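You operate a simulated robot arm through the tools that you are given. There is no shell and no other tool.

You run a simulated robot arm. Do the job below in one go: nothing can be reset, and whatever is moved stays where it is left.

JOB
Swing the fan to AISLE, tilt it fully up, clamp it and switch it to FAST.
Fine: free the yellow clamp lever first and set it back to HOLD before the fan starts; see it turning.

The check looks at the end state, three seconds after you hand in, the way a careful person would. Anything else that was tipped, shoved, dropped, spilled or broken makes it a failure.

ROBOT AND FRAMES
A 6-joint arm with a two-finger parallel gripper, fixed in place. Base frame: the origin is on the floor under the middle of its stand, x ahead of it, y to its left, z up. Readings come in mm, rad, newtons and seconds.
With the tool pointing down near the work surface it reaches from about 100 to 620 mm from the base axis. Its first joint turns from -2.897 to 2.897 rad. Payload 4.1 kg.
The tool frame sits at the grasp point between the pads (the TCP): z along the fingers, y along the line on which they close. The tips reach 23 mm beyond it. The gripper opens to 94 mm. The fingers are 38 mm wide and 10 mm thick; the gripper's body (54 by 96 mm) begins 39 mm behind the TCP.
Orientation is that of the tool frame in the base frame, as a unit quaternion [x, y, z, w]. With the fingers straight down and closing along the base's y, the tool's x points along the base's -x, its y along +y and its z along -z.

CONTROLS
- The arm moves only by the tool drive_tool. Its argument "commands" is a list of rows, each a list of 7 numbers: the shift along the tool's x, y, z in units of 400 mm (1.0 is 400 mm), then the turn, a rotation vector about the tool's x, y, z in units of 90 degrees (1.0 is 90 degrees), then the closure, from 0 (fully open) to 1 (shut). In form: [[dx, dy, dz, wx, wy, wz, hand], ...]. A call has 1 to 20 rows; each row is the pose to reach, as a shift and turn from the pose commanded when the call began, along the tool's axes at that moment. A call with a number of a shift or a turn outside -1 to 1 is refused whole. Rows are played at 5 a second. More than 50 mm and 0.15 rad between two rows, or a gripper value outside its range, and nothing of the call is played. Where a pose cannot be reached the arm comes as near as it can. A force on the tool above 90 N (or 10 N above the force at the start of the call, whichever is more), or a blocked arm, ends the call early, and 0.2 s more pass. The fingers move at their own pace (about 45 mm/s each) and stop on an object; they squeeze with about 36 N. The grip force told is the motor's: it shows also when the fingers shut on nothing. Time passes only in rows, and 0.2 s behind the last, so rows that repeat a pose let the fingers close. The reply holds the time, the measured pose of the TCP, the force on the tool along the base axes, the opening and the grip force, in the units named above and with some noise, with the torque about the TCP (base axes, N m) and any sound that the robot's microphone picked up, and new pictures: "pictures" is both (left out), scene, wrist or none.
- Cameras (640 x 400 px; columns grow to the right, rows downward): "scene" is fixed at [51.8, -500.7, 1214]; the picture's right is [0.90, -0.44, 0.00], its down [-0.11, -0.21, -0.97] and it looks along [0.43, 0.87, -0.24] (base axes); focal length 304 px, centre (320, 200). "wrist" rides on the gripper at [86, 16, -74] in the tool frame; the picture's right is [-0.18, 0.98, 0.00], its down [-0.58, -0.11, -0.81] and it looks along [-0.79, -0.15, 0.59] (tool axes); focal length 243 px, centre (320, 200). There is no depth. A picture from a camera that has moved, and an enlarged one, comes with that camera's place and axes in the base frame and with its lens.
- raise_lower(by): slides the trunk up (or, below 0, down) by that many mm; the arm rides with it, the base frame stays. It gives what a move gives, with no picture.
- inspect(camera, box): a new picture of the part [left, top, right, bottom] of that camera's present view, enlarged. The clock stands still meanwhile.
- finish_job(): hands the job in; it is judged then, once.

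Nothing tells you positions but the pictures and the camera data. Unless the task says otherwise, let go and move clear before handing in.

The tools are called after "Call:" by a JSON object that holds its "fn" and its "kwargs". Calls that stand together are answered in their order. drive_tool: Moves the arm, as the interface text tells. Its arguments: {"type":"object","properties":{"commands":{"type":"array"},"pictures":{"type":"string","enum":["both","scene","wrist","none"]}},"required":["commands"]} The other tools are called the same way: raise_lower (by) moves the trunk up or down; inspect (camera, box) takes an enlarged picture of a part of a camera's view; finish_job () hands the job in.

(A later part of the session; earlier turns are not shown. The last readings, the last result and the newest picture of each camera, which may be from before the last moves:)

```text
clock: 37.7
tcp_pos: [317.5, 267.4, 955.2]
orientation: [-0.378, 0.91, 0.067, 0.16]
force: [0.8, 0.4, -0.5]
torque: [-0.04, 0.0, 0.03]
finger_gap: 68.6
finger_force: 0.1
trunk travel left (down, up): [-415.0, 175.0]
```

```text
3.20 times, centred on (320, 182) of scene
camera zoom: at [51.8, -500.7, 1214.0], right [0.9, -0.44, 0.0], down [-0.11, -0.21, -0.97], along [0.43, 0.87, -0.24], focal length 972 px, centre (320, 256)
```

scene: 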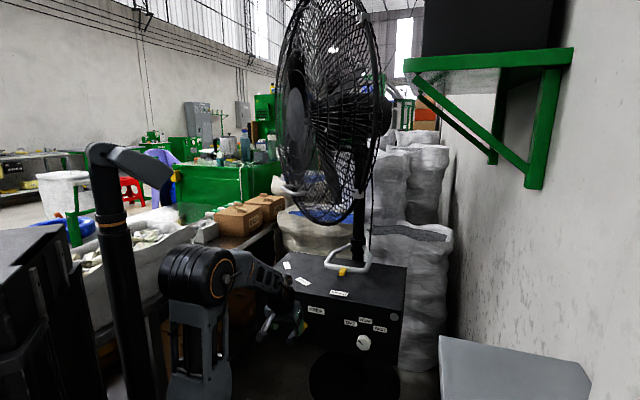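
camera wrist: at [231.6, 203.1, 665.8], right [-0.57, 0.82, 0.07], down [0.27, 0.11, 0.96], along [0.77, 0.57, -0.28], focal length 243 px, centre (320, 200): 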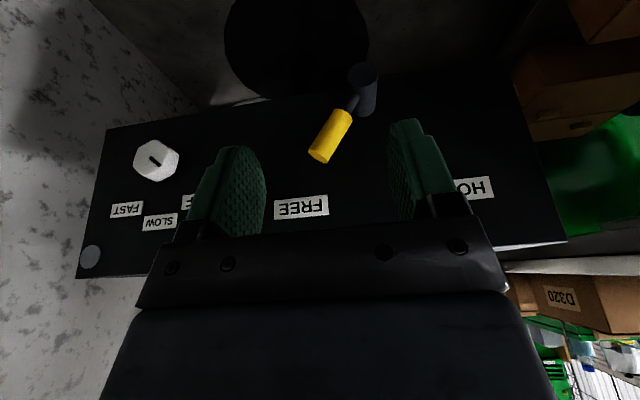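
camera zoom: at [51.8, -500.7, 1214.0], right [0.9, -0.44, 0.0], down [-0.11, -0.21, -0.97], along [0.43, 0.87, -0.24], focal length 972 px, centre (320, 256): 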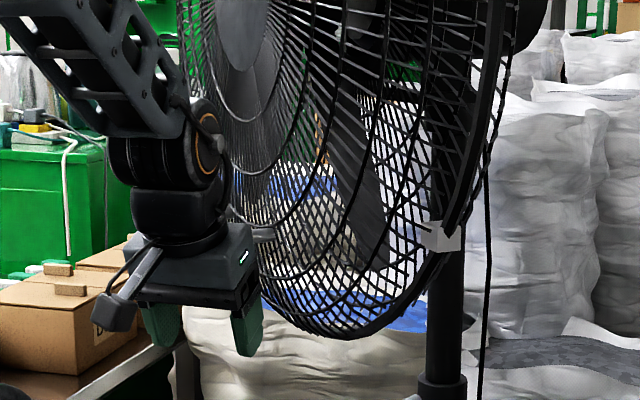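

The box-top labels and pointer are now pinned down: the column axis is near u≈908, w≈153, and AISLE is about 57° clockwise from BENCH. The tilt handle is hidden behind the gripper, so I'll raise the trunk and shift left for a clear view of it.

Call:
{"fn": "raise_lower", "kwargs": {"by": 170}}

Call:
{"fn": "drive_tool", "kwargs": {"commands": [[-0.04, 0.067, 0, 0, 0, 0, 0.27], [-0.08, 0.134, 0, 0, 0, 0, 0.27], [-0.125, 0.2, 0, 0, 0, 0, 0.27], [-0.166, 0.269, 0, 0, 0, 0, 0.27], [-0.166, 0.269, 0, 0, 0, 0, 0.27]], "pictures": "both"}}

Call:
{"fn": "inspect", "kwargs": {"camera": "wrist", "box": [200, 0, 520, 200]}}

Call:
{"fn": "inspect", "kwargs": {"camera": "scene", "box": [220, 120, 420, 245]}}

```text
clock: 39.6
tcp_pos: [317.4, 267.9, 1124.8]
orientation: [-0.378, 0.91, 0.067, 0.159]
force: [0.1, 0.2, 0.4]
torque: [0.0, 0.0, -0.01]
finger_gap: 68.4
finger_force: 0.0
trunk travel left (down, up): [-585.0, 5.0]
```

```text
clock: 40.9
tcp_pos: [285.2, 387.4, 1148.3]
orientation: [-0.376, 0.91, 0.068, 0.16]
force: [0.0, 0.8, -0.5]
torque: [0.01, -0.02, 0.01]
finger_gap: 68.7
finger_force: 0.1
trunk travel left (down, up): [-585.0, 5.0]
camera wrist: at [200.0, 323.3, 1189.5], right [-0.57, 0.82, 0.06], down [0.27, 0.11, 0.96], along [0.77, 0.57, -0.28], focal length 243 px, centre (320, 200)
```

scene: 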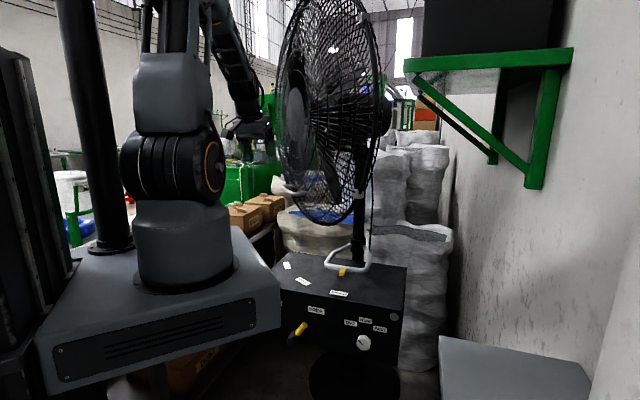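
wrist: 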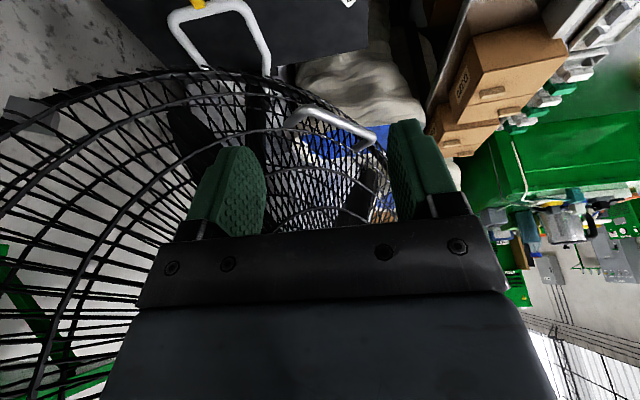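

```text
2.00 times, centred on (360, 100) of wrist
camera zoom: at [200.0, 323.3, 1189.5], right [-0.57, 0.82, 0.06], down [0.27, 0.11, 0.96], along [0.77, 0.57, -0.28], focal length 485 px, centre (240, 400)
```

zoom: 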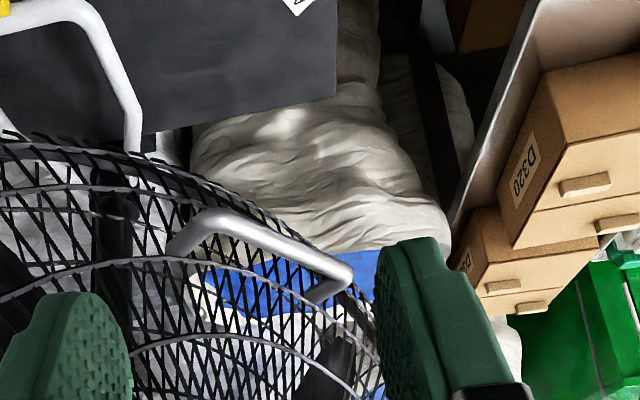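

```text
3.20 times, centred on (320, 182) of scene
camera zoom: at [51.8, -500.7, 1214.0], right [0.9, -0.44, 0.0], down [-0.11, -0.21, -0.97], along [0.43, 0.87, -0.24], focal length 972 px, centre (320, 256)
```

zoom: 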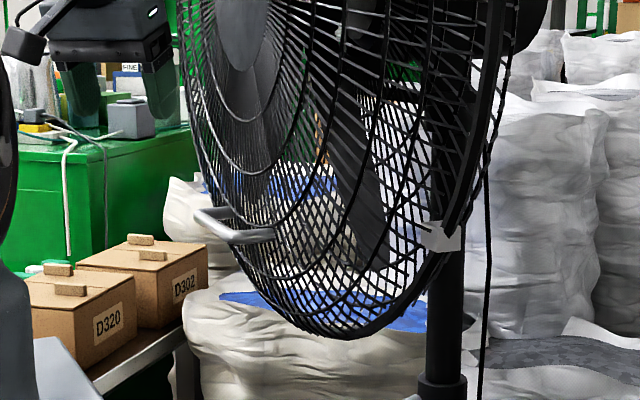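

The tilt handle is a horizontal U on the guard, with its bar running from about [427, 478, 978] to [445, 633, 971] and standing about 49 mm off the guard. I'll lower the trunk a little, then turn the tool so the fingers can straddle the bar from the front and above, with a narrow opening.

Call:
{"fn": "raise_lower", "kwargs": {"by": -125}}

Call:
{"fn": "drive_tool", "kwargs": {"commands": [[-0.038, 0.009, 0.008, 0.029, -0.0136, -0.0549, 0.5], [-0.076, 0.018, 0.016, 0.058, -0.0272, -0.1098, 0.5], [-0.114, 0.027, 0.023, 0.087, -0.0408, -0.1647, 0.5], [-0.152, 0.036, 0.031, 0.116, -0.0544, -0.2196, 0.5], [-0.19, 0.0445, 0.039, 0.145, -0.068, -0.2745, 0.5], [-0.228, 0.053, 0.047, 0.174, -0.0816, -0.3294, 0.5], [-0.266, 0.062, 0.055, 0.203, -0.0952, -0.3843, 0.5], [-0.304, 0.071, 0.062, 0.232, -0.1088, -0.4392, 0.5], [-0.342, 0.08, 0.07, 0.261, -0.1224, -0.4941, 0.5], [-0.3805, 0.089, 0.078, 0.29, -0.136, -0.549, 0.5], [-0.3805, 0.089, 0.078, 0.29, -0.136, -0.549, 0.5]], "pictures": "both"}}

Call:
{"fn": "inspect", "kwargs": {"camera": "wrist", "box": [160, 0, 480, 250]}}

Call:
{"fn": "inspect", "kwargs": {"camera": "scene", "box": [200, 80, 400, 245]}}

```text
clock: 42.4
tcp_pos: [286.6, 387.6, 1024.7]
orientation: [-0.377, 0.91, 0.067, 0.161]
force: [0.4, -0.1, -0.5]
torque: [0.02, 0.0, -0.04]
finger_gap: 68.6
finger_force: 0.2
trunk travel left (down, up): [-460.0, 130.0]
```

```text
clock: 44.8
tcp_pos: [368.6, 522.9, 1046.1]
orientation: [0.665, -0.641, 0.168, -0.344]
force: [0.7, 0.9, 0.1]
torque: [-0.01, 0.0, 0.02]
finger_gap: 46.9
finger_force: 0.1
trunk travel left (down, up): [-460.0, 130.0]
camera wrist: at [319.6, 420.7, 1069.5], right [-0.75, 0.24, -0.62], down [-0.53, 0.36, 0.77], along [0.4, 0.9, -0.14], focal length 243 px, centre (320, 200)
```

scene: 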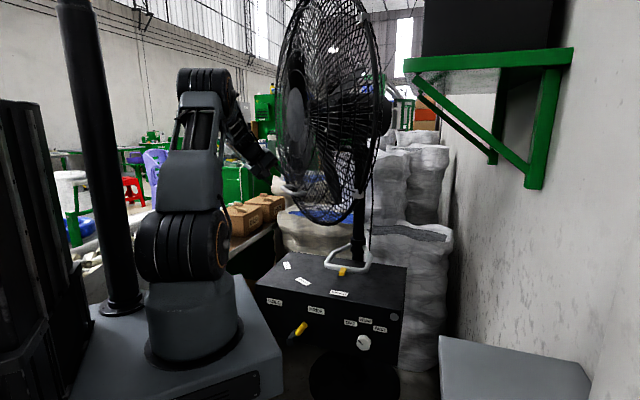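
wrist: 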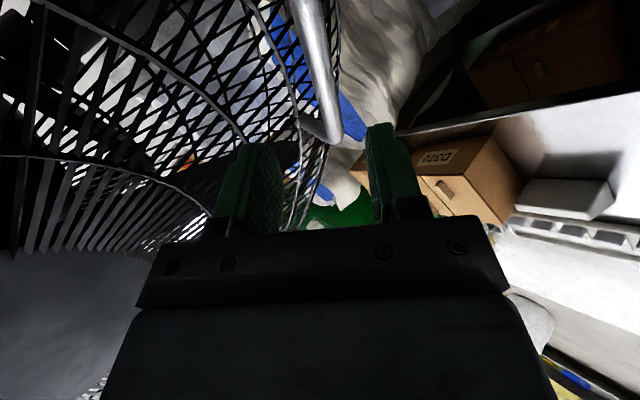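

```text
1.60 times, centred on (320, 125) of wrist
camera zoom: at [319.6, 420.7, 1069.5], right [-0.75, 0.24, -0.62], down [-0.53, 0.36, 0.77], along [0.4, 0.9, -0.14], focal length 388 px, centre (320, 320)
```

zoom: 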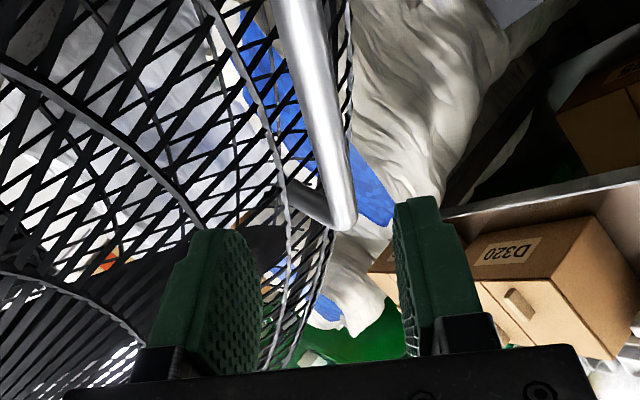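

```text
2.42 times, centred on (300, 162) of scene
camera zoom: at [51.8, -500.7, 1214.0], right [0.9, -0.44, 0.0], down [-0.11, -0.21, -0.97], along [0.43, 0.87, -0.24], focal length 736 px, centre (368, 291)
```

zoom: 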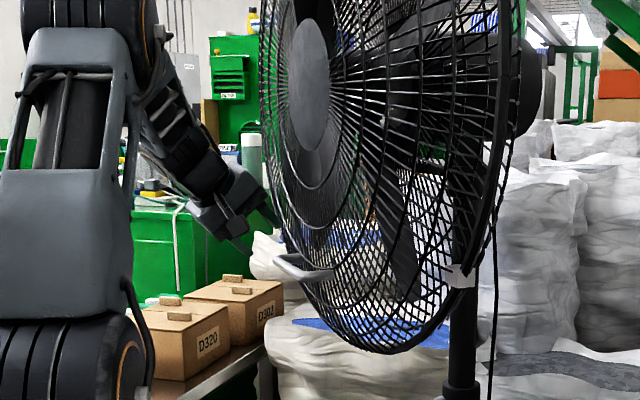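

The tool axis points straight at the bar, about 100 mm ahead with negligible lateral error. I'll advance about 92 mm so the bar sits between the pads, without closing yet.

Call:
{"fn": "drive_tool", "kwargs": {"commands": [[0.001, 0, 0.05, 0, 0, 0, 0.56], [0.002, 0, 0.1, 0, 0, 0, 0.56], [0.003, 0, 0.15, 0, 0, 0, 0.56], [0.004, 0, 0.19, 0, 0, 0, 0.56], [0.005, 0, 0.23, 0, 0, 0, 0.56], [0.005, 0, 0.23, 0, 0, 0, 0.56]], "pictures": "both"}}

Call:
{"fn": "inspect", "kwargs": {"camera": "wrist", "box": [160, 0, 480, 250]}}

Call:
{"fn": "inspect", "kwargs": {"camera": "scene", "box": [200, 80, 400, 245]}}

```text
clock: 46.2
tcp_pos: [432.0, 540.9, 981.2]
orientation: [0.665, -0.641, 0.167, -0.345]
force: [1.0, -0.2, -0.3]
torque: [-0.01, -0.01, 0.01]
finger_gap: 41.4
finger_force: 0.1
trunk travel left (down, up): [-460.0, 130.0]
camera wrist: at [381.5, 440.4, 1004.0], right [-0.75, 0.24, -0.62], down [-0.53, 0.36, 0.77], along [0.41, 0.9, -0.15], focal length 243 px, centre (320, 200)
```

scene: 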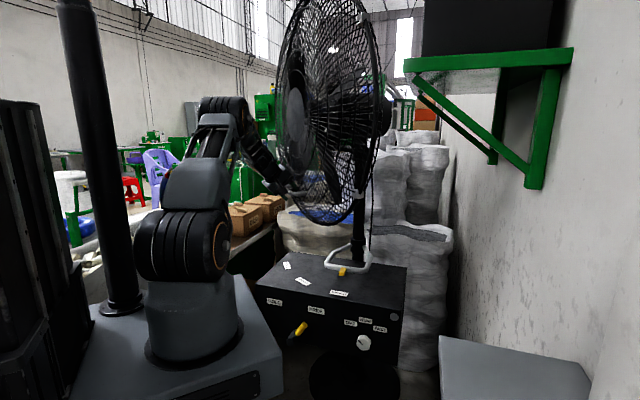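
wrist: 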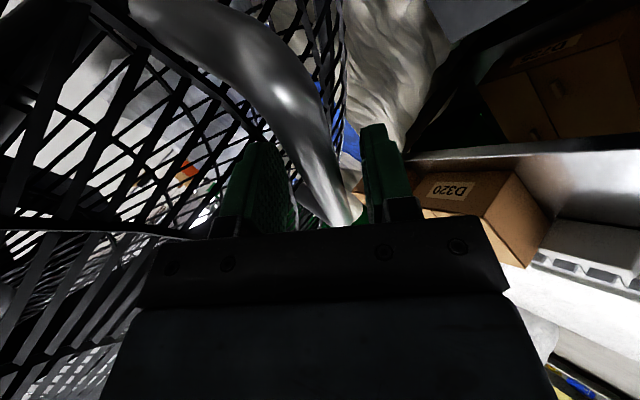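

```text
1.60 times, centred on (320, 125) of wrist
camera zoom: at [381.5, 440.4, 1004.0], right [-0.75, 0.24, -0.62], down [-0.53, 0.36, 0.77], along [0.41, 0.9, -0.15], focal length 388 px, centre (320, 320)
```

zoom: 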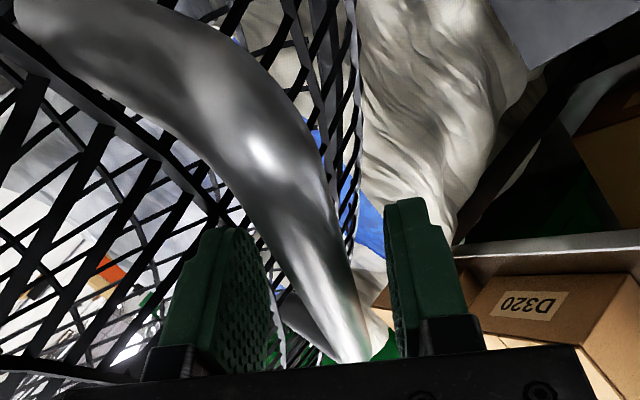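

```text
2.42 times, centred on (300, 162) of scene
camera zoom: at [51.8, -500.7, 1214.0], right [0.9, -0.44, 0.0], down [-0.11, -0.21, -0.97], along [0.43, 0.87, -0.24], focal length 736 px, centre (368, 291)
```

zoom: 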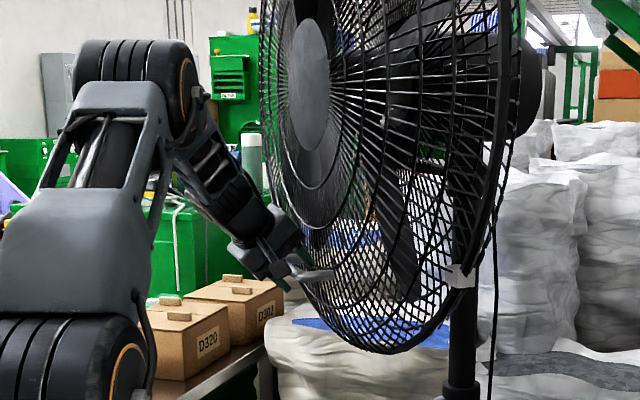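

The bar lies cleanly between the pads. I'll close on it now.

Call:
{"fn": "drive_tool", "kwargs": {"commands": [[0, 0, 0, 0, 0, 0, 0.7], [0, 0, 0, 0, 0, 0, 0.85], [0, 0, 0, 0, 0, 0, 1], [0, 0, 0, 0, 0, 0, 1], [0, 0, 0, 0, 0, 0, 1]], "pictures": "wrist"}}

```text
clock: 47.4
tcp_pos: [428.5, 542.9, 980.0]
orientation: [0.667, -0.64, 0.168, -0.343]
force: [-13.1, 1.6, -10.6]
torque: [-1.78, -0.04, 1.02]
finger_gap: 16.5
finger_force: 45.5
trunk travel left (down, up): [-460.0, 130.0]
camera wrist: at [380.1, 441.3, 1002.9], right [-0.75, 0.23, -0.62], down [-0.53, 0.36, 0.77], along [0.4, 0.9, -0.15], focal length 243 px, centre (320, 200)
```

wrist: 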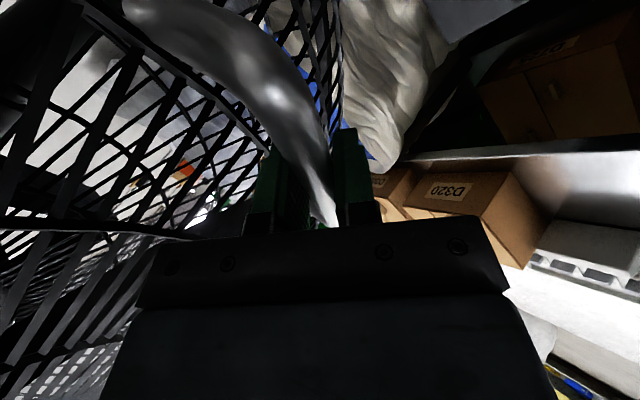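

I have the bar gripped, with a 16.5 mm opening and firm force. I'll start drawing it forward and up along the tilt arc in small steps.

Call:
{"fn": "drive_tool", "kwargs": {"commands": [[-0.007, -0.002, -0.021, 0, 0, 0, 1], [-0.014, -0.004, -0.041, 0, 0, 0, 1], [-0.02, -0.005, -0.062, 0, 0, 0, 1], [-0.027, -0.007, -0.082, 0, 0, 0, 1], [-0.034, -0.009, -0.103, 0, 0, 0, 1], [-0.034, -0.009, -0.103, 0, 0, 0, 1]], "pictures": "both"}}

Call:
{"fn": "inspect", "kwargs": {"camera": "scene", "box": [200, 80, 400, 245]}}

```text
clock: 48.8
tcp_pos: [399.8, 546.8, 1010.3]
orientation: [0.668, -0.64, 0.169, -0.339]
force: [-33.7, 3.5, -31.6]
torque: [-1.44, 0.1, 0.97]
finger_gap: 16.1
finger_force: 45.5
trunk travel left (down, up): [-460.0, 130.0]
camera wrist: at [350.1, 446.0, 1034.6], right [-0.75, 0.23, -0.62], down [-0.52, 0.37, 0.77], along [0.4, 0.9, -0.16], focal length 243 px, centre (320, 200)
```

scene: 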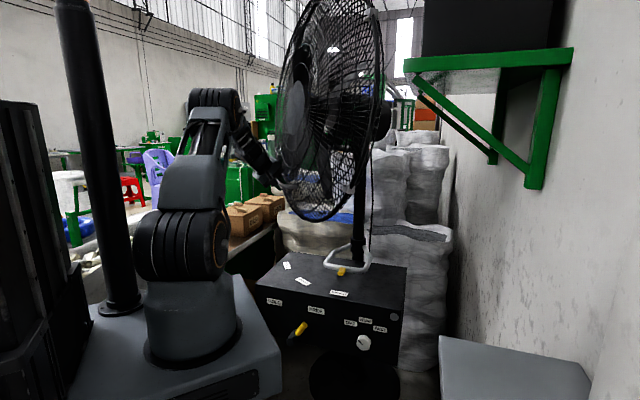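
wrist: 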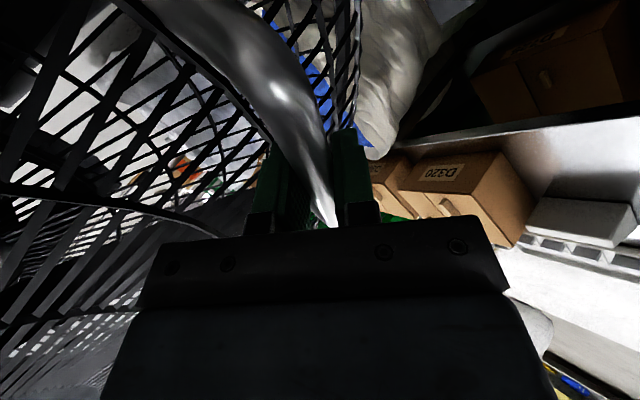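

```text
2.42 times, centred on (300, 162) of scene
camera zoom: at [51.8, -500.7, 1214.0], right [0.9, -0.44, 0.0], down [-0.11, -0.21, -0.97], along [0.43, 0.87, -0.24], focal length 736 px, centre (368, 291)
```

zoom: 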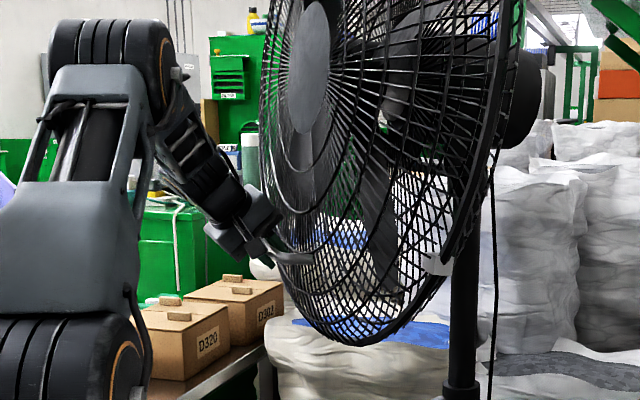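

The fan is tilting. The side force shows the true pivot is a little forward of my guess, so I'll correct the arc and continue.

Call:
{"fn": "drive_tool", "kwargs": {"commands": [[-0.007, 0.004, -0.018, 0, 0, 0, 1], [-0.0145, 0.007, -0.036, 0, 0, 0, 1], [-0.022, 0.009, -0.054, 0, 0, 0, 1], [-0.029, 0.011, -0.072, 0, 0, 0, 1], [-0.0365, 0.011, -0.09, 0, 0, 0, 1], [-0.0365, 0.011, -0.09, 0, 0, 0, 1]], "pictures": "none"}}

```text
clock: 50.2
tcp_pos: [374.6, 550.2, 1042.0]
orientation: [0.666, -0.641, 0.168, -0.344]
force: [-14.6, -0.3, -14.2]
torque: [-2.29, 0.06, 0.26]
finger_gap: 16.1
finger_force: 44.6
trunk travel left (down, up): [-460.0, 130.0]
```

Call:
{"fn": "drive_tool", "kwargs": {"commands": [[-0.007, -0.003, -0.0205, 0, 0, 0, 1], [-0.014, -0.006, -0.041, 0, 0, 0, 1], [-0.021, -0.009, -0.0615, 0, 0, 0, 1], [-0.028, -0.012, -0.082, 0, 0, 0, 1], [-0.035, -0.015, -0.1025, 0, 0, 0, 1], [-0.035, -0.015, -0.1025, 0, 0, 0, 1]], "pictures": "both"}}

Call:
{"fn": "inspect", "kwargs": {"camera": "scene", "box": [200, 0, 460, 245]}}

```text
clock: 51.6
tcp_pos: [352.4, 554.8, 1077.9]
orientation: [0.665, -0.641, 0.168, -0.345]
force: [0.1, 2.7, -2.3]
torque: [-1.04, 0.09, 1.3]
finger_gap: 16.2
finger_force: 45.2
trunk travel left (down, up): [-460.0, 130.0]
camera wrist: at [302.1, 453.1, 1101.3], right [-0.75, 0.24, -0.62], down [-0.53, 0.36, 0.77], along [0.41, 0.9, -0.14], focal length 243 px, centre (320, 200)
```

scene: 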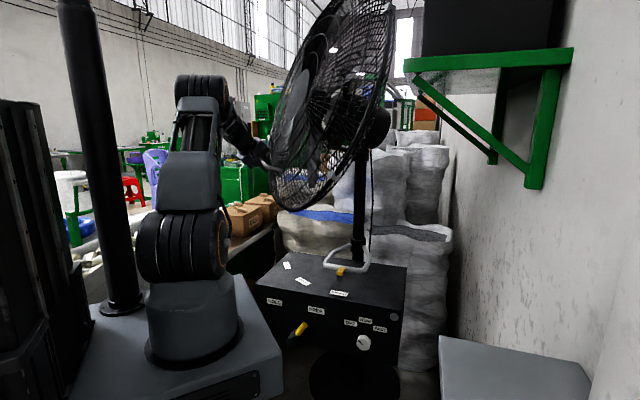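
wrist: 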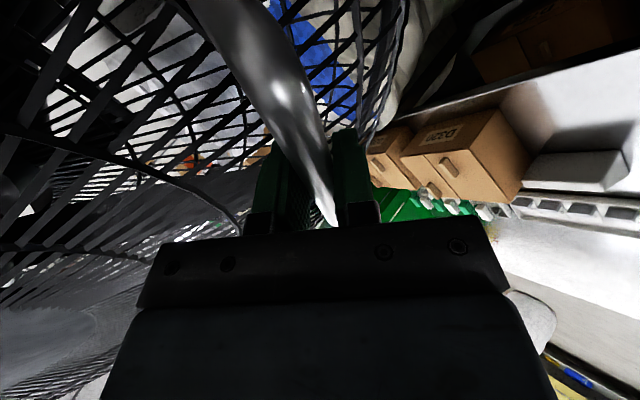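

```text
1.63 times, centred on (330, 122) of scene
camera zoom: at [51.8, -500.7, 1214.0], right [0.9, -0.44, 0.0], down [-0.11, -0.21, -0.97], along [0.43, 0.87, -0.24], focal length 496 px, centre (304, 326)
```

zoom: 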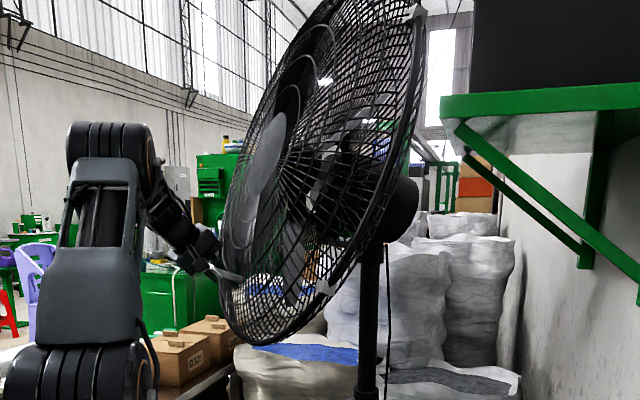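

The arc now tracks with almost no side force, and the fan is tilted about 20°. Continuing.

Call:
{"fn": "drive_tool", "kwargs": {"commands": [[-0.0065, -0.005, -0.02, 0, 0, 0, 1], [-0.013, -0.011, -0.04, 0, 0, 0, 1], [-0.019, -0.017, -0.06, 0, 0, 0, 1], [-0.026, -0.023, -0.08, 0, 0, 0, 1], [-0.032, -0.03, -0.099, 0, 0, 0, 1], [-0.032, -0.03, -0.099, 0, 0, 0, 1]], "pictures": "none"}}

```text
clock: 53.0
tcp_pos: [333.0, 554.8, 1118.5]
orientation: [0.665, -0.641, 0.166, -0.346]
force: [0.8, -0.5, 0.5]
torque: [-0.01, 0.0, -0.01]
finger_gap: 0.1
finger_force: 42.4
trunk travel left (down, up): [-460.0, 130.0]
```

The fingers shut on nothing, so the bar slipped out of the pads. That may mean the stop was reached, so I'll look before doing anything else.

Call:
{"fn": "inspect", "kwargs": {"camera": "wrist", "box": [0, 0, 640, 400]}}

Call:
{"fn": "inspect", "kwargs": {"camera": "scene", "box": [200, 0, 460, 245]}}

Call:
{"fn": "inspect", "kwargs": {"camera": "scene", "box": [220, 110, 380, 230]}}

```text
1.00 times, centred on (320, 200) of wrist (not enlarged: the box is as wide or as high as the picture)
camera zoom: at [282.4, 453.8, 1141.3], right [-0.75, 0.24, -0.62], down [-0.53, 0.36, 0.77], along [0.41, 0.9, -0.14], focal length 243 px, centre (320, 200)
```

zoom: 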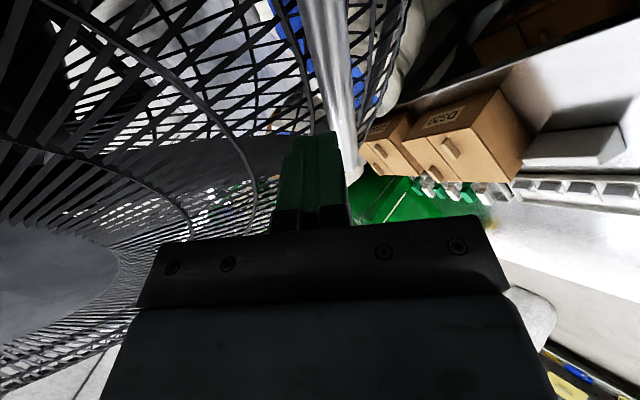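

```text
1.63 times, centred on (330, 122) of scene
camera zoom: at [51.8, -500.7, 1214.0], right [0.9, -0.44, 0.0], down [-0.11, -0.21, -0.97], along [0.43, 0.87, -0.24], focal length 496 px, centre (304, 326)
```

zoom: 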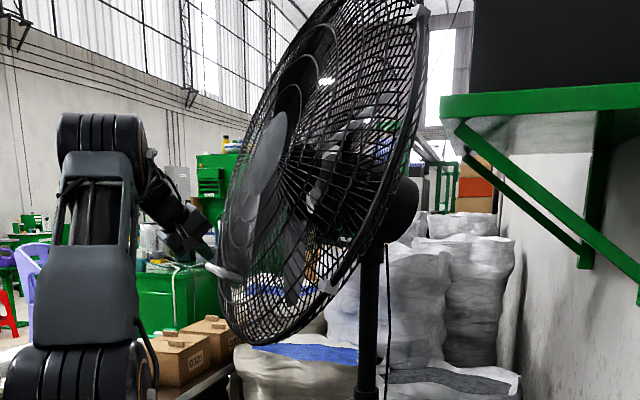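

```text
3.33 times, centred on (300, 170) of scene
camera zoom: at [51.8, -500.7, 1214.0], right [0.9, -0.44, 0.0], down [-0.11, -0.21, -0.97], along [0.43, 0.87, -0.24], focal length 1012 px, centre (387, 300)
```

zoom: 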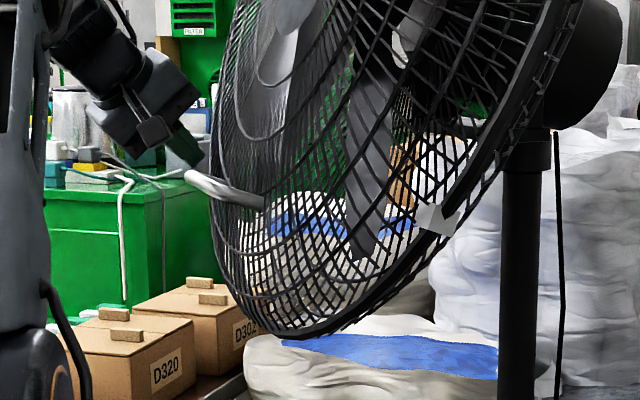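

Call:
{"fn": "inspect", "kwargs": {"camera": "scene", "box": [255, 150, 305, 185]}}

Call:
{"fn": "inspect", "kwargs": {"camera": "wrist", "box": [200, 0, 440, 200]}}

```text
11.43 times, centred on (280, 168) of scene
camera zoom: at [51.8, -500.7, 1214.0], right [0.9, -0.44, 0.0], down [-0.11, -0.21, -0.97], along [0.43, 0.87, -0.24], focal length 3470 px, centre (777, 571)
```

zoom: 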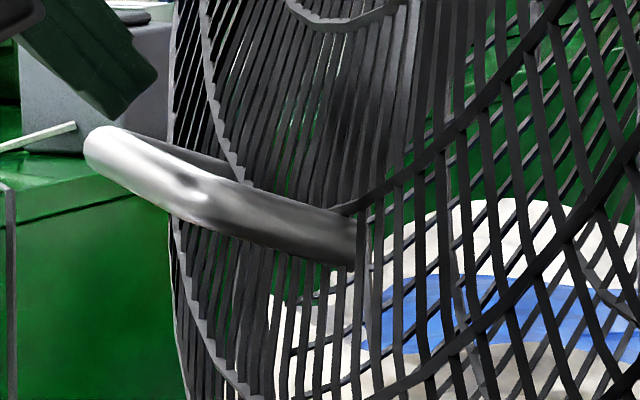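

```text
2.00 times, centred on (320, 100) of wrist
camera zoom: at [282.4, 453.8, 1141.3], right [-0.75, 0.24, -0.62], down [-0.53, 0.36, 0.77], along [0.41, 0.9, -0.14], focal length 485 px, centre (320, 400)
```

zoom: 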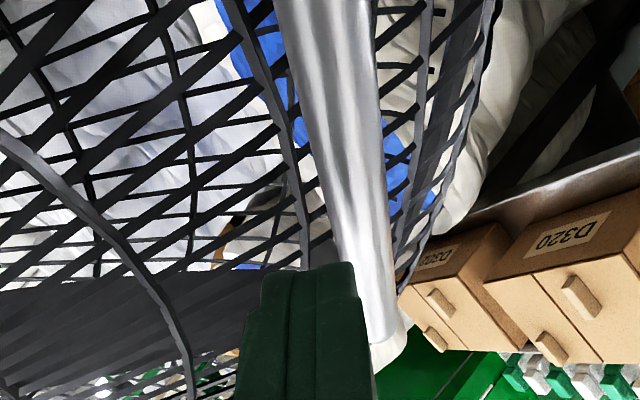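

The bar is still where it was before the last pull, so it probably hit its upper stop and slipped through the pads. I'll re-grip it more deeply and pull again gently to confirm.

Call:
{"fn": "drive_tool", "kwargs": {"commands": [[0, 0, 0, 0, 0, 0, 0.52], [0, 0, 0, 0, 0, 0, 0.52], [0, 0.016, 0, 0, 0, 0, 0.52], [0, 0.032, 0, 0, 0, 0, 0.52], [0, 0.032, 0, 0, 0, 0, 0.52]], "pictures": "wrist"}}

Call:
{"fn": "inspect", "kwargs": {"camera": "wrist", "box": [200, 0, 440, 250]}}

```text
clock: 54.2
tcp_pos: [322.8, 556.3, 1108.3]
orientation: [0.665, -0.642, 0.166, -0.344]
force: [0.5, -0.4, 0.4]
torque: [0.02, -0.03, 0.01]
finger_gap: 44.9
finger_force: 0.0
trunk travel left (down, up): [-460.0, 130.0]
camera wrist: at [272.7, 455.1, 1130.4], right [-0.75, 0.24, -0.62], down [-0.53, 0.36, 0.77], along [0.41, 0.9, -0.14], focal length 243 px, centre (320, 200)
```

wrist: 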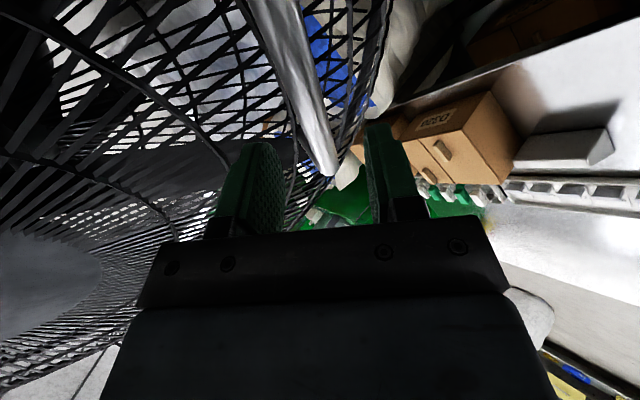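

```text
1.60 times, centred on (320, 125) of wrist
camera zoom: at [272.7, 455.1, 1130.4], right [-0.75, 0.24, -0.62], down [-0.53, 0.36, 0.77], along [0.41, 0.9, -0.14], focal length 388 px, centre (320, 320)
```

zoom: 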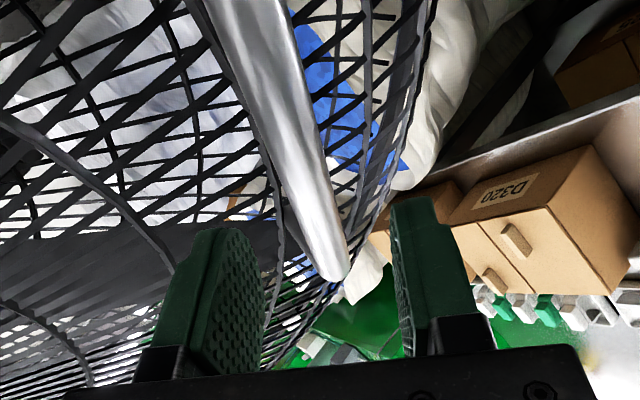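

Call:
{"fn": "drive_tool", "kwargs": {"commands": [[0, -0.012, 0.04, 0, 0, 0, 0.52], [0, -0.012, 0.08, 0, 0, 0, 0.52], [0, -0.012, 0.118, 0, 0, 0, 0.52], [0, -0.012, 0.118, 0, 0, 0, 0.7], [0, -0.012, 0.118, 0, 0, 0, 0.85], [0, -0.012, 0.118, 0, 0, 0, 1], [0, -0.012, 0.118, 0, 0, 0, 1], [0, -0.012, 0.118, 0, 0, 0, 1]], "pictures": "wrist"}}

```text
clock: 56.0
tcp_pos: [355.6, 567.8, 1076.1]
orientation: [0.667, -0.64, 0.168, -0.343]
force: [-14.6, 3.4, -11.4]
torque: [-1.46, -0.01, 1.3]
finger_gap: 15.9
finger_force: 45.1
trunk travel left (down, up): [-460.0, 130.0]
camera wrist: at [306.1, 467.3, 1099.4], right [-0.75, 0.23, -0.62], down [-0.53, 0.36, 0.77], along [0.4, 0.9, -0.15], focal length 243 px, centre (320, 200)
```

wrist: 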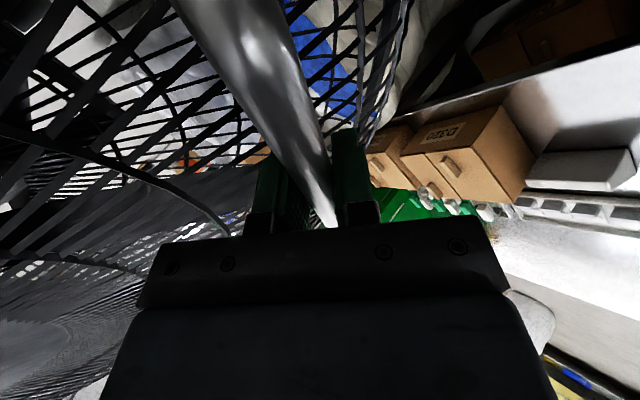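

Call:
{"fn": "drive_tool", "kwargs": {"commands": [[-0.003, -0.002, -0.009, 0, 0, 0, 1], [-0.006, -0.005, -0.019, 0, 0, 0, 1], [-0.009, -0.007, -0.028, 0, 0, 0, 1], [-0.009, -0.007, -0.028, 0, 0, 0, 1]], "pictures": "none"}}

```text
clock: 57.0
tcp_pos: [355.4, 570.2, 1077.0]
orientation: [0.668, -0.643, 0.171, -0.334]
force: [1.5, 0.2, -47.3]
torque: [-0.65, -0.12, 0.75]
finger_gap: 15.8
finger_force: 44.6
trunk travel left (down, up): [-460.0, 130.0]
```

The handle moved under 1 mm while the reaction rose to 47 N, so the tilt is at its upper stop. I'll relax, open, and back straight out.

Call:
{"fn": "drive_tool", "kwargs": {"commands": [[0.009, 0.007, 0.028, 0, 0, 0, 1], [0.009, 0.007, 0.028, 0, 0, 0, 0.52], [0.009, 0.007, 0.028, 0, 0, 0, 0.52], [0.009, 0.007, 0.028, 0, 0, 0, 0.52], [0.009, 0.007, -0.02, 0, 0, 0, 0.52], [0.009, 0.007, -0.07, 0, 0, 0, 0.52], [0.009, 0.007, -0.13, 0, 0, 0, 0.52], [0.009, 0.007, -0.2, 0, 0, 0, 0.52], [0.009, 0.007, -0.27, 0, 0, 0, 0.52], [0.009, 0.007, -0.27, 0, 0, 0, 0.52]], "pictures": "both"}}

Call:
{"fn": "inspect", "kwargs": {"camera": "scene", "box": [200, 0, 460, 245]}}

```text
clock: 59.2
tcp_pos: [278.1, 538.1, 1162.6]
orientation: [0.665, -0.641, 0.167, -0.344]
force: [-0.3, 0.2, -0.6]
torque: [0.03, 0.02, 0.01]
finger_gap: 44.8
finger_force: 0.1
trunk travel left (down, up): [-460.0, 130.0]
camera wrist: at [228.3, 436.8, 1185.5], right [-0.75, 0.24, -0.62], down [-0.53, 0.36, 0.77], along [0.41, 0.9, -0.15], focal length 243 px, centre (320, 200)
```

scene: 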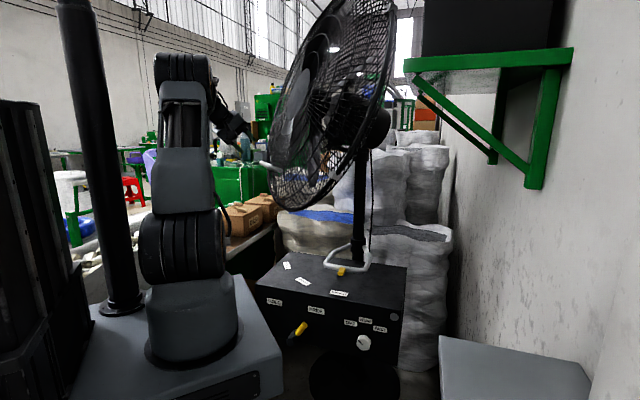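
wrist: 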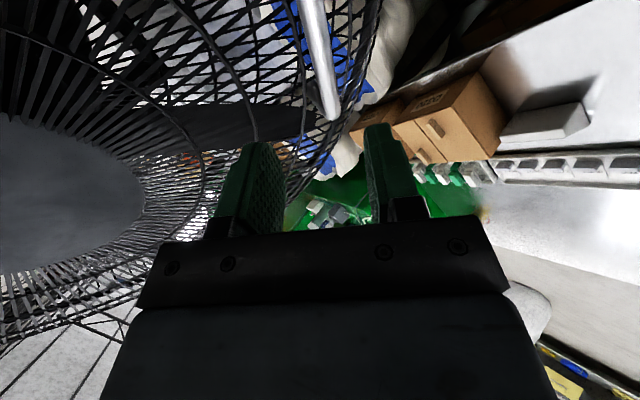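

```text
1.63 times, centred on (330, 122) of scene
camera zoom: at [51.8, -500.7, 1214.0], right [0.9, -0.44, 0.0], down [-0.11, -0.21, -0.97], along [0.43, 0.87, -0.24], focal length 496 px, centre (304, 326)
```

zoom: 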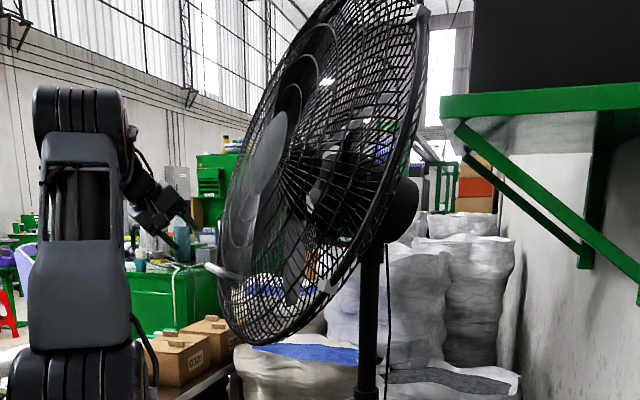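

The fan holds its upward tilt by itself. I'll move away and rotate the tool back to a steep pitch facing the box, ready to push the white swing loop from its right side.

Call:
{"fn": "drive_tool", "kwargs": {"commands": [[0.089, 0.01, 0.003, -0.0266, 0.0085, 0.056, 0.6], [0.177, 0.02, 0.006, -0.0531, 0.017, 0.1121, 0.7], [0.266, 0.03, 0.01, -0.0797, 0.0255, 0.1681, 0.8], [0.355, 0.04, 0.013, -0.1062, 0.034, 0.2242, 0.9], [0.443, 0.05, 0.016, -0.1328, 0.0425, 0.2802, 1], [0.532, 0.06, 0.019, -0.1593, 0.0509, 0.3362, 1], [0.62, 0.07, 0.022, -0.1859, 0.0594, 0.3923, 1], [0.709, 0.08, 0.026, -0.2124, 0.0679, 0.4483, 1], [0.798, 0.09, 0.029, -0.239, 0.0764, 0.5044, 1], [0.8865, 0.1, 0.032, -0.2655, 0.0849, 0.5604, 1], [0.8865, 0.1, 0.032, -0.2655, 0.0849, 0.5604, 1]], "pictures": "both"}}

```text
clock: 61.6
tcp_pos: [300.5, 200.0, 1048.5]
orientation: [-0.374, 0.902, 0.085, 0.2]
force: [-1.1, 0.1, 0.4]
torque: [0.0, -0.01, 0.03]
finger_gap: 0.3
finger_force: 36.3
trunk travel left (down, up): [-460.0, 130.0]
camera wrist: at [212.6, 134.0, 1078.7], right [-0.58, 0.81, 0.08], down [0.21, 0.05, 0.98], along [0.79, 0.58, -0.2], focal length 243 px, centre (320, 200)
```

scene: 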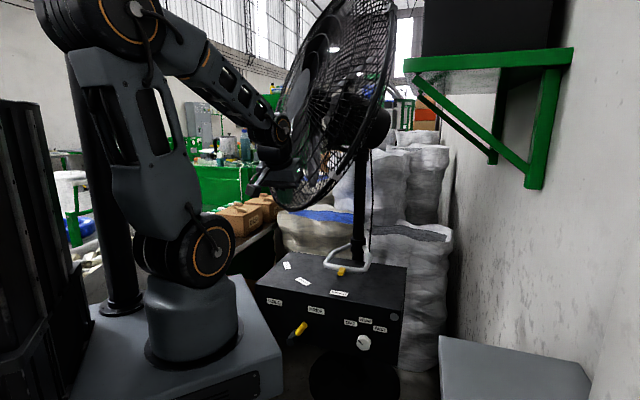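
wrist: 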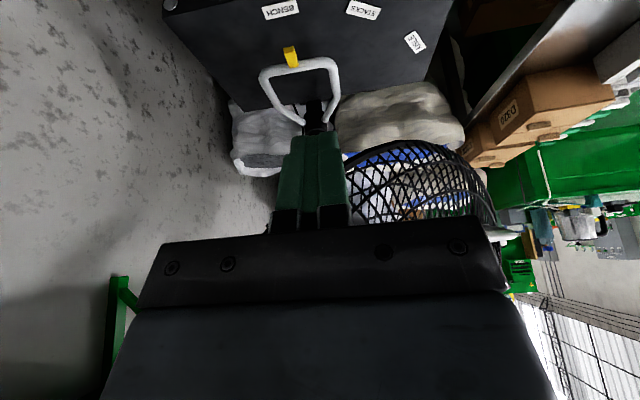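

Call:
{"fn": "raise_lower", "kwargs": {"by": -60}}

Call:
{"fn": "drive_tool", "kwargs": {"commands": [[-0.002, -0.064, 0.066, 0, 0, 0, 1], [-0.004, -0.128, 0.132, 0, 0, 0, 1], [-0.007, -0.191, 0.198, 0, 0, 0, 1], [-0.009, -0.255, 0.264, 0, 0, 0, 1], [-0.011, -0.319, 0.33, 0, 0, 0, 1], [-0.014, -0.383, 0.396, 0, 0, 0, 1], [-0.016, -0.446, 0.462, 0, 0, 0, 1], [-0.018, -0.51, 0.5285, 0, 0, 0, 1], [-0.018, -0.51, 0.5285, 0, 0, 0, 1]], "pictures": "both"}}

```text
clock: 62.6
tcp_pos: [299.7, 201.5, 986.7]
orientation: [-0.374, 0.902, 0.085, 0.2]
force: [0.1, -0.1, 0.4]
torque: [0.02, 0.03, -0.01]
finger_gap: 0.0
finger_force: 36.1
trunk travel left (down, up): [-400.0, 190.0]
```

```text
clock: 64.6
tcp_pos: [514.3, 125.4, 797.6]
orientation: [-0.375, 0.902, 0.085, 0.199]
force: [-0.5, -0.8, 0.3]
torque: [-0.02, 0.01, -0.01]
finger_gap: 0.0
finger_force: 35.8
trunk travel left (down, up): [-400.0, 190.0]
camera wrist: at [425.5, 58.2, 828.5], right [-0.58, 0.81, 0.08], down [0.21, 0.05, 0.98], along [0.79, 0.58, -0.2], focal length 243 px, centre (320, 200)
```

scene: 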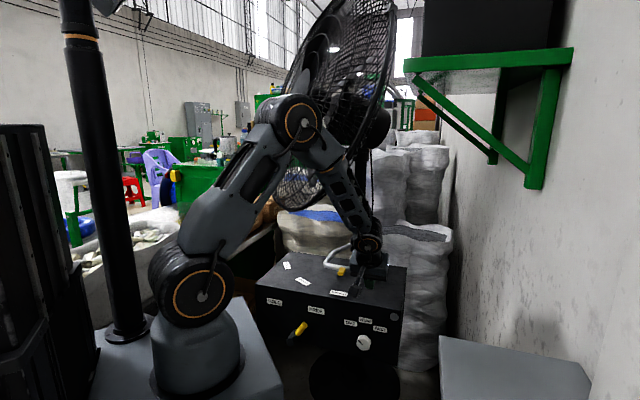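
wrist: 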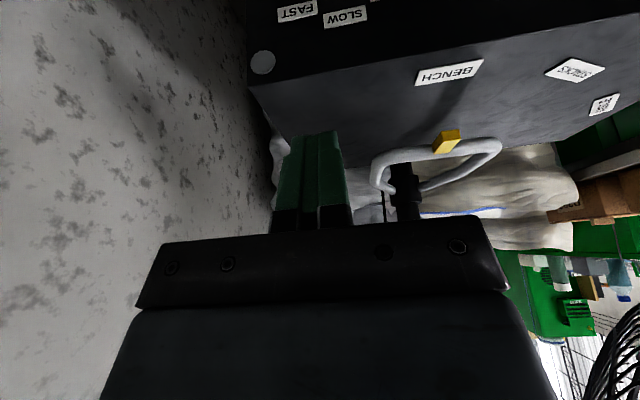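

Call:
{"fn": "inspect", "kwargs": {"camera": "wrist", "box": [340, 90, 540, 215]}}

Call:
{"fn": "inspect", "kwargs": {"camera": "scene", "box": [310, 220, 430, 300]}}

```text
3.20 times, centred on (440, 152) of wrist
camera zoom: at [425.5, 58.2, 828.5], right [-0.58, 0.81, 0.08], down [0.21, 0.05, 0.98], along [0.79, 0.58, -0.2], focal length 776 px, centre (-64, 352)
```

zoom: 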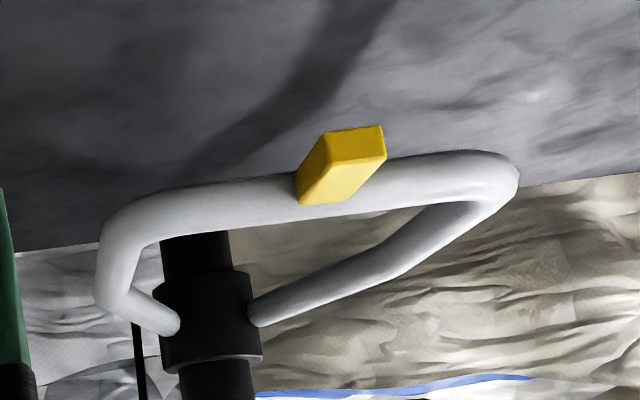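

```text
5.00 times, centred on (370, 260) of scene
camera zoom: at [51.8, -500.7, 1214.0], right [0.9, -0.44, 0.0], down [-0.11, -0.21, -0.97], along [0.43, 0.87, -0.24], focal length 1518 px, centre (70, -100)
```

zoom: 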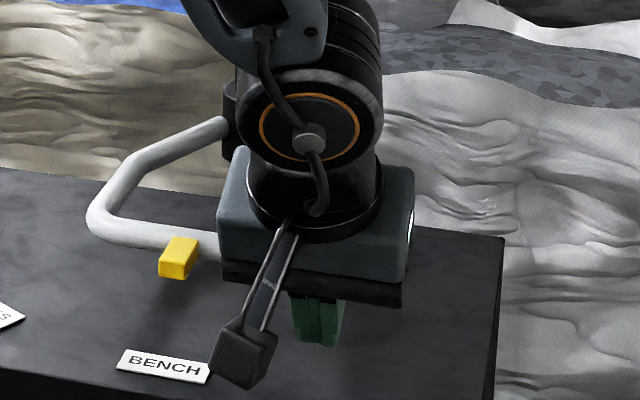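

The loop tube is at z≈720, with its right corner near u=660, w=225. I'll bring the closed fingers to just right of the right-hand leg, staying above the box top.

Call:
{"fn": "drive_tool", "kwargs": {"commands": [[-0.076, 0.005, 0.05, 0, 0, 0, 1], [-0.152, 0.009, 0.1, 0, 0, 0, 1], [-0.229, 0.014, 0.151, 0, 0, 0, 1], [-0.305, 0.019, 0.201, 0, 0, 0, 1], [-0.381, 0.023, 0.252, 0, 0, 0, 1], [-0.457, 0.028, 0.302, 0, 0, 0, 1], [-0.5335, 0.0325, 0.3525, 0, 0, 0, 1], [-0.5335, 0.0325, 0.3525, 0, 0, 0, 1]], "pictures": "both"}}

Call:
{"fn": "inspect", "kwargs": {"camera": "scene", "box": [290, 200, 440, 300]}}

```text
clock: 66.4
tcp_pos: [681.6, 313.0, 762.1]
orientation: [-0.374, 0.902, 0.085, 0.198]
force: [0.9, -0.3, 0.8]
torque: [0.0, -0.02, 0.02]
finger_gap: 0.0
finger_force: 35.9
trunk travel left (down, up): [-400.0, 190.0]
camera wrist: at [594.5, 247.4, 792.1], right [-0.58, 0.81, 0.08], down [0.21, 0.05, 0.98], along [0.79, 0.58, -0.2], focal length 243 px, centre (320, 200)
```

scene: 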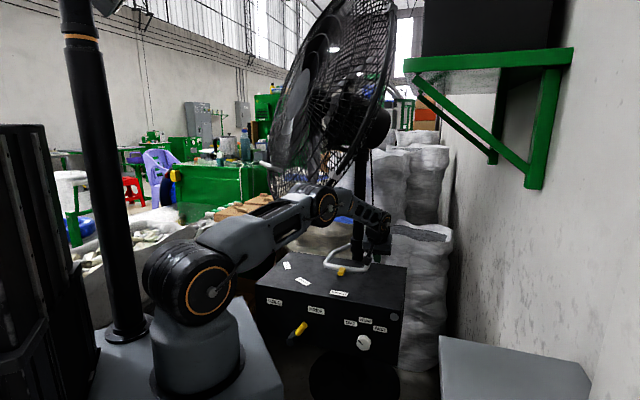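
wrist: 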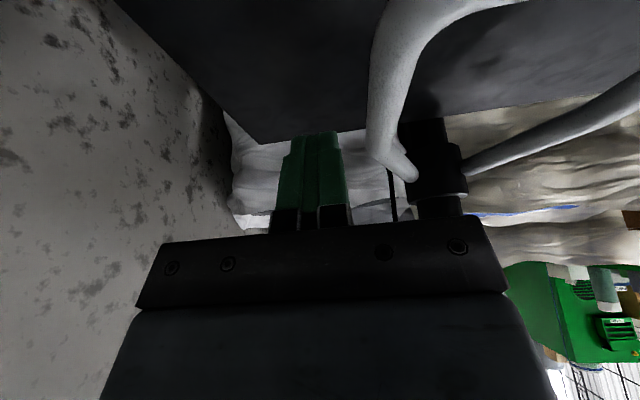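

```text
4.00 times, centred on (365, 250) of scene
camera zoom: at [51.8, -500.7, 1214.0], right [0.9, -0.44, 0.0], down [-0.11, -0.21, -0.97], along [0.43, 0.87, -0.24], focal length 1214 px, centre (140, 0)
```

zoom: 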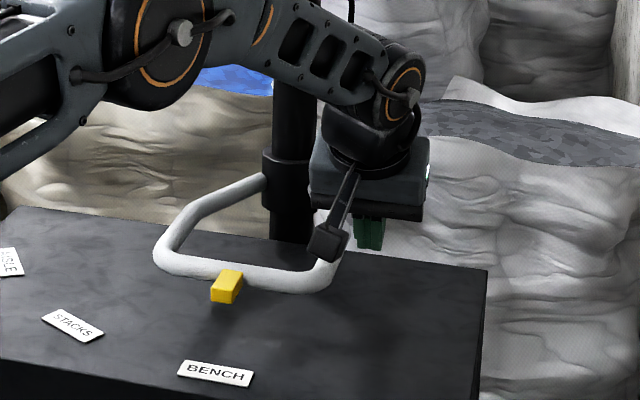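

Call:
{"fn": "drive_tool", "kwargs": {"commands": [[0.016, 0, 0.035, 0, 0, 0, 1], [0.032, 0, 0.07, 0, 0, 0, 1], [0.0485, 0, 0.104, 0, 0, 0, 1], [0.0485, 0, 0.104, 0, 0, 0, 1]], "pictures": "wrist"}}

Call:
{"fn": "inspect", "kwargs": {"camera": "scene", "box": [290, 200, 440, 300]}}

```text
clock: 67.4
tcp_pos: [682.7, 313.2, 715.7]
orientation: [-0.374, 0.902, 0.083, 0.2]
force: [0.2, -0.3, -0.4]
torque: [0.0, 0.01, 0.03]
finger_gap: 0.1
finger_force: 35.8
trunk travel left (down, up): [-400.0, 190.0]
camera wrist: at [594.3, 246.5, 746.2], right [-0.58, 0.81, 0.08], down [0.21, 0.05, 0.98], along [0.79, 0.58, -0.2], focal length 243 px, centre (320, 200)
```

wrist: 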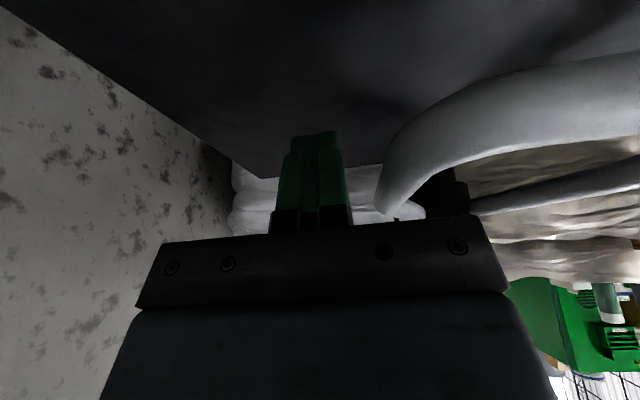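

```text
4.00 times, centred on (365, 250) of scene
camera zoom: at [51.8, -500.7, 1214.0], right [0.9, -0.44, 0.0], down [-0.11, -0.21, -0.97], along [0.43, 0.87, -0.24], focal length 1214 px, centre (140, 0)
```

zoom: 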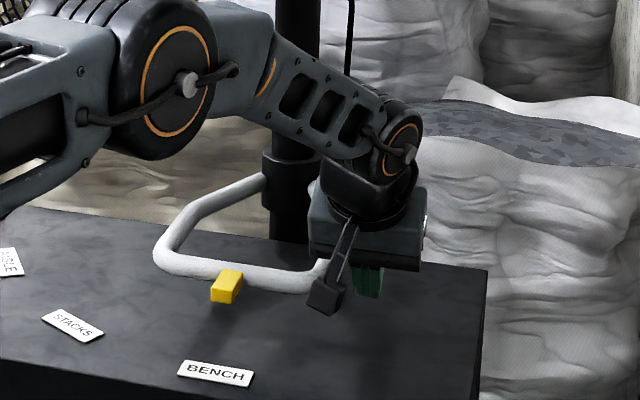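

The closed fingers stand just right of the loop's right leg. I'll push left along the swing arc now, with a checkpoint partway.

Call:
{"fn": "drive_tool", "kwargs": {"commands": [[0, 0.03, 0, 0, 0, 0, 1], [0, 0.06, 0, 0, 0, 0, 1], [0.009, 0.09, -0.004, 0, 0, 0, 1], [0.016, 0.12, -0.0075, 0, 0, 0, 1], [0.0227, 0.15, -0.0105, 0, 0, 0, 1], [0.027, 0.18, -0.0127, 0, 0, 0, 1], [0.0295, 0.205, -0.0137, 0, 0, 0, 1], [0.0295, 0.205, -0.0137, 0, 0, 0, 1]], "pictures": "both"}}

Call:
{"fn": "inspect", "kwargs": {"camera": "scene", "box": [290, 200, 440, 300]}}

```text
clock: 69.2
tcp_pos: [615.3, 362.9, 714.3]
orientation: [-0.374, 0.902, 0.085, 0.199]
force: [-0.2, 0.7, -0.1]
torque: [0.03, -0.02, -0.02]
finger_gap: 0.0
finger_force: 35.8
trunk travel left (down, up): [-400.0, 190.0]
camera wrist: at [526.8, 296.2, 746.2], right [-0.58, 0.81, 0.08], down [0.21, 0.05, 0.98], along [0.79, 0.58, -0.2], focal length 243 px, centre (320, 200)
```

scene: 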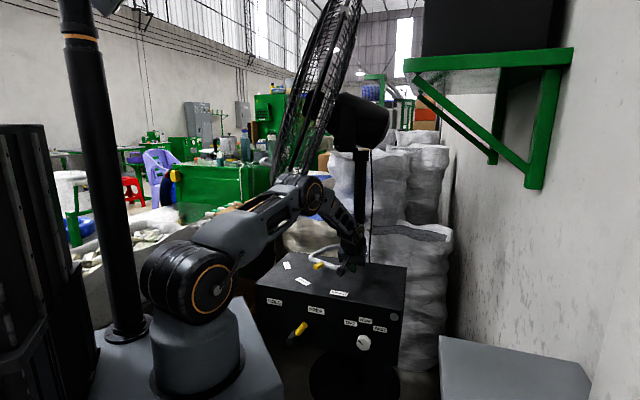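
wrist: 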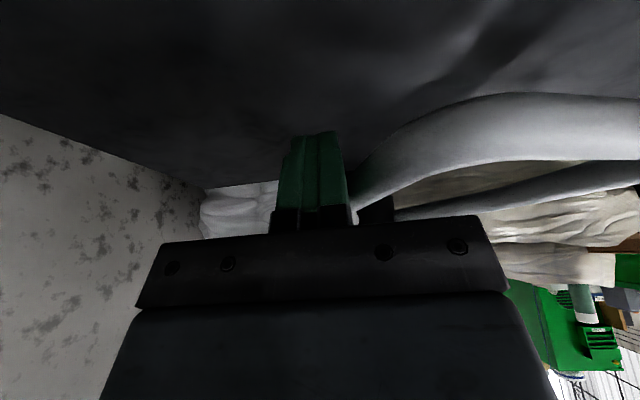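

```text
4.00 times, centred on (365, 250) of scene
camera zoom: at [51.8, -500.7, 1214.0], right [0.9, -0.44, 0.0], down [-0.11, -0.21, -0.97], along [0.43, 0.87, -0.24], focal length 1214 px, centre (140, 0)
```

zoom: 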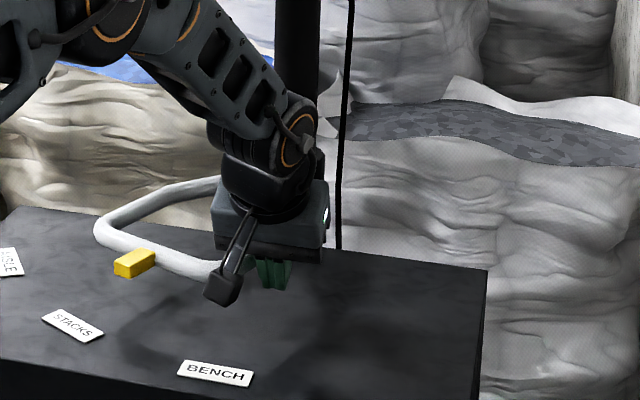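

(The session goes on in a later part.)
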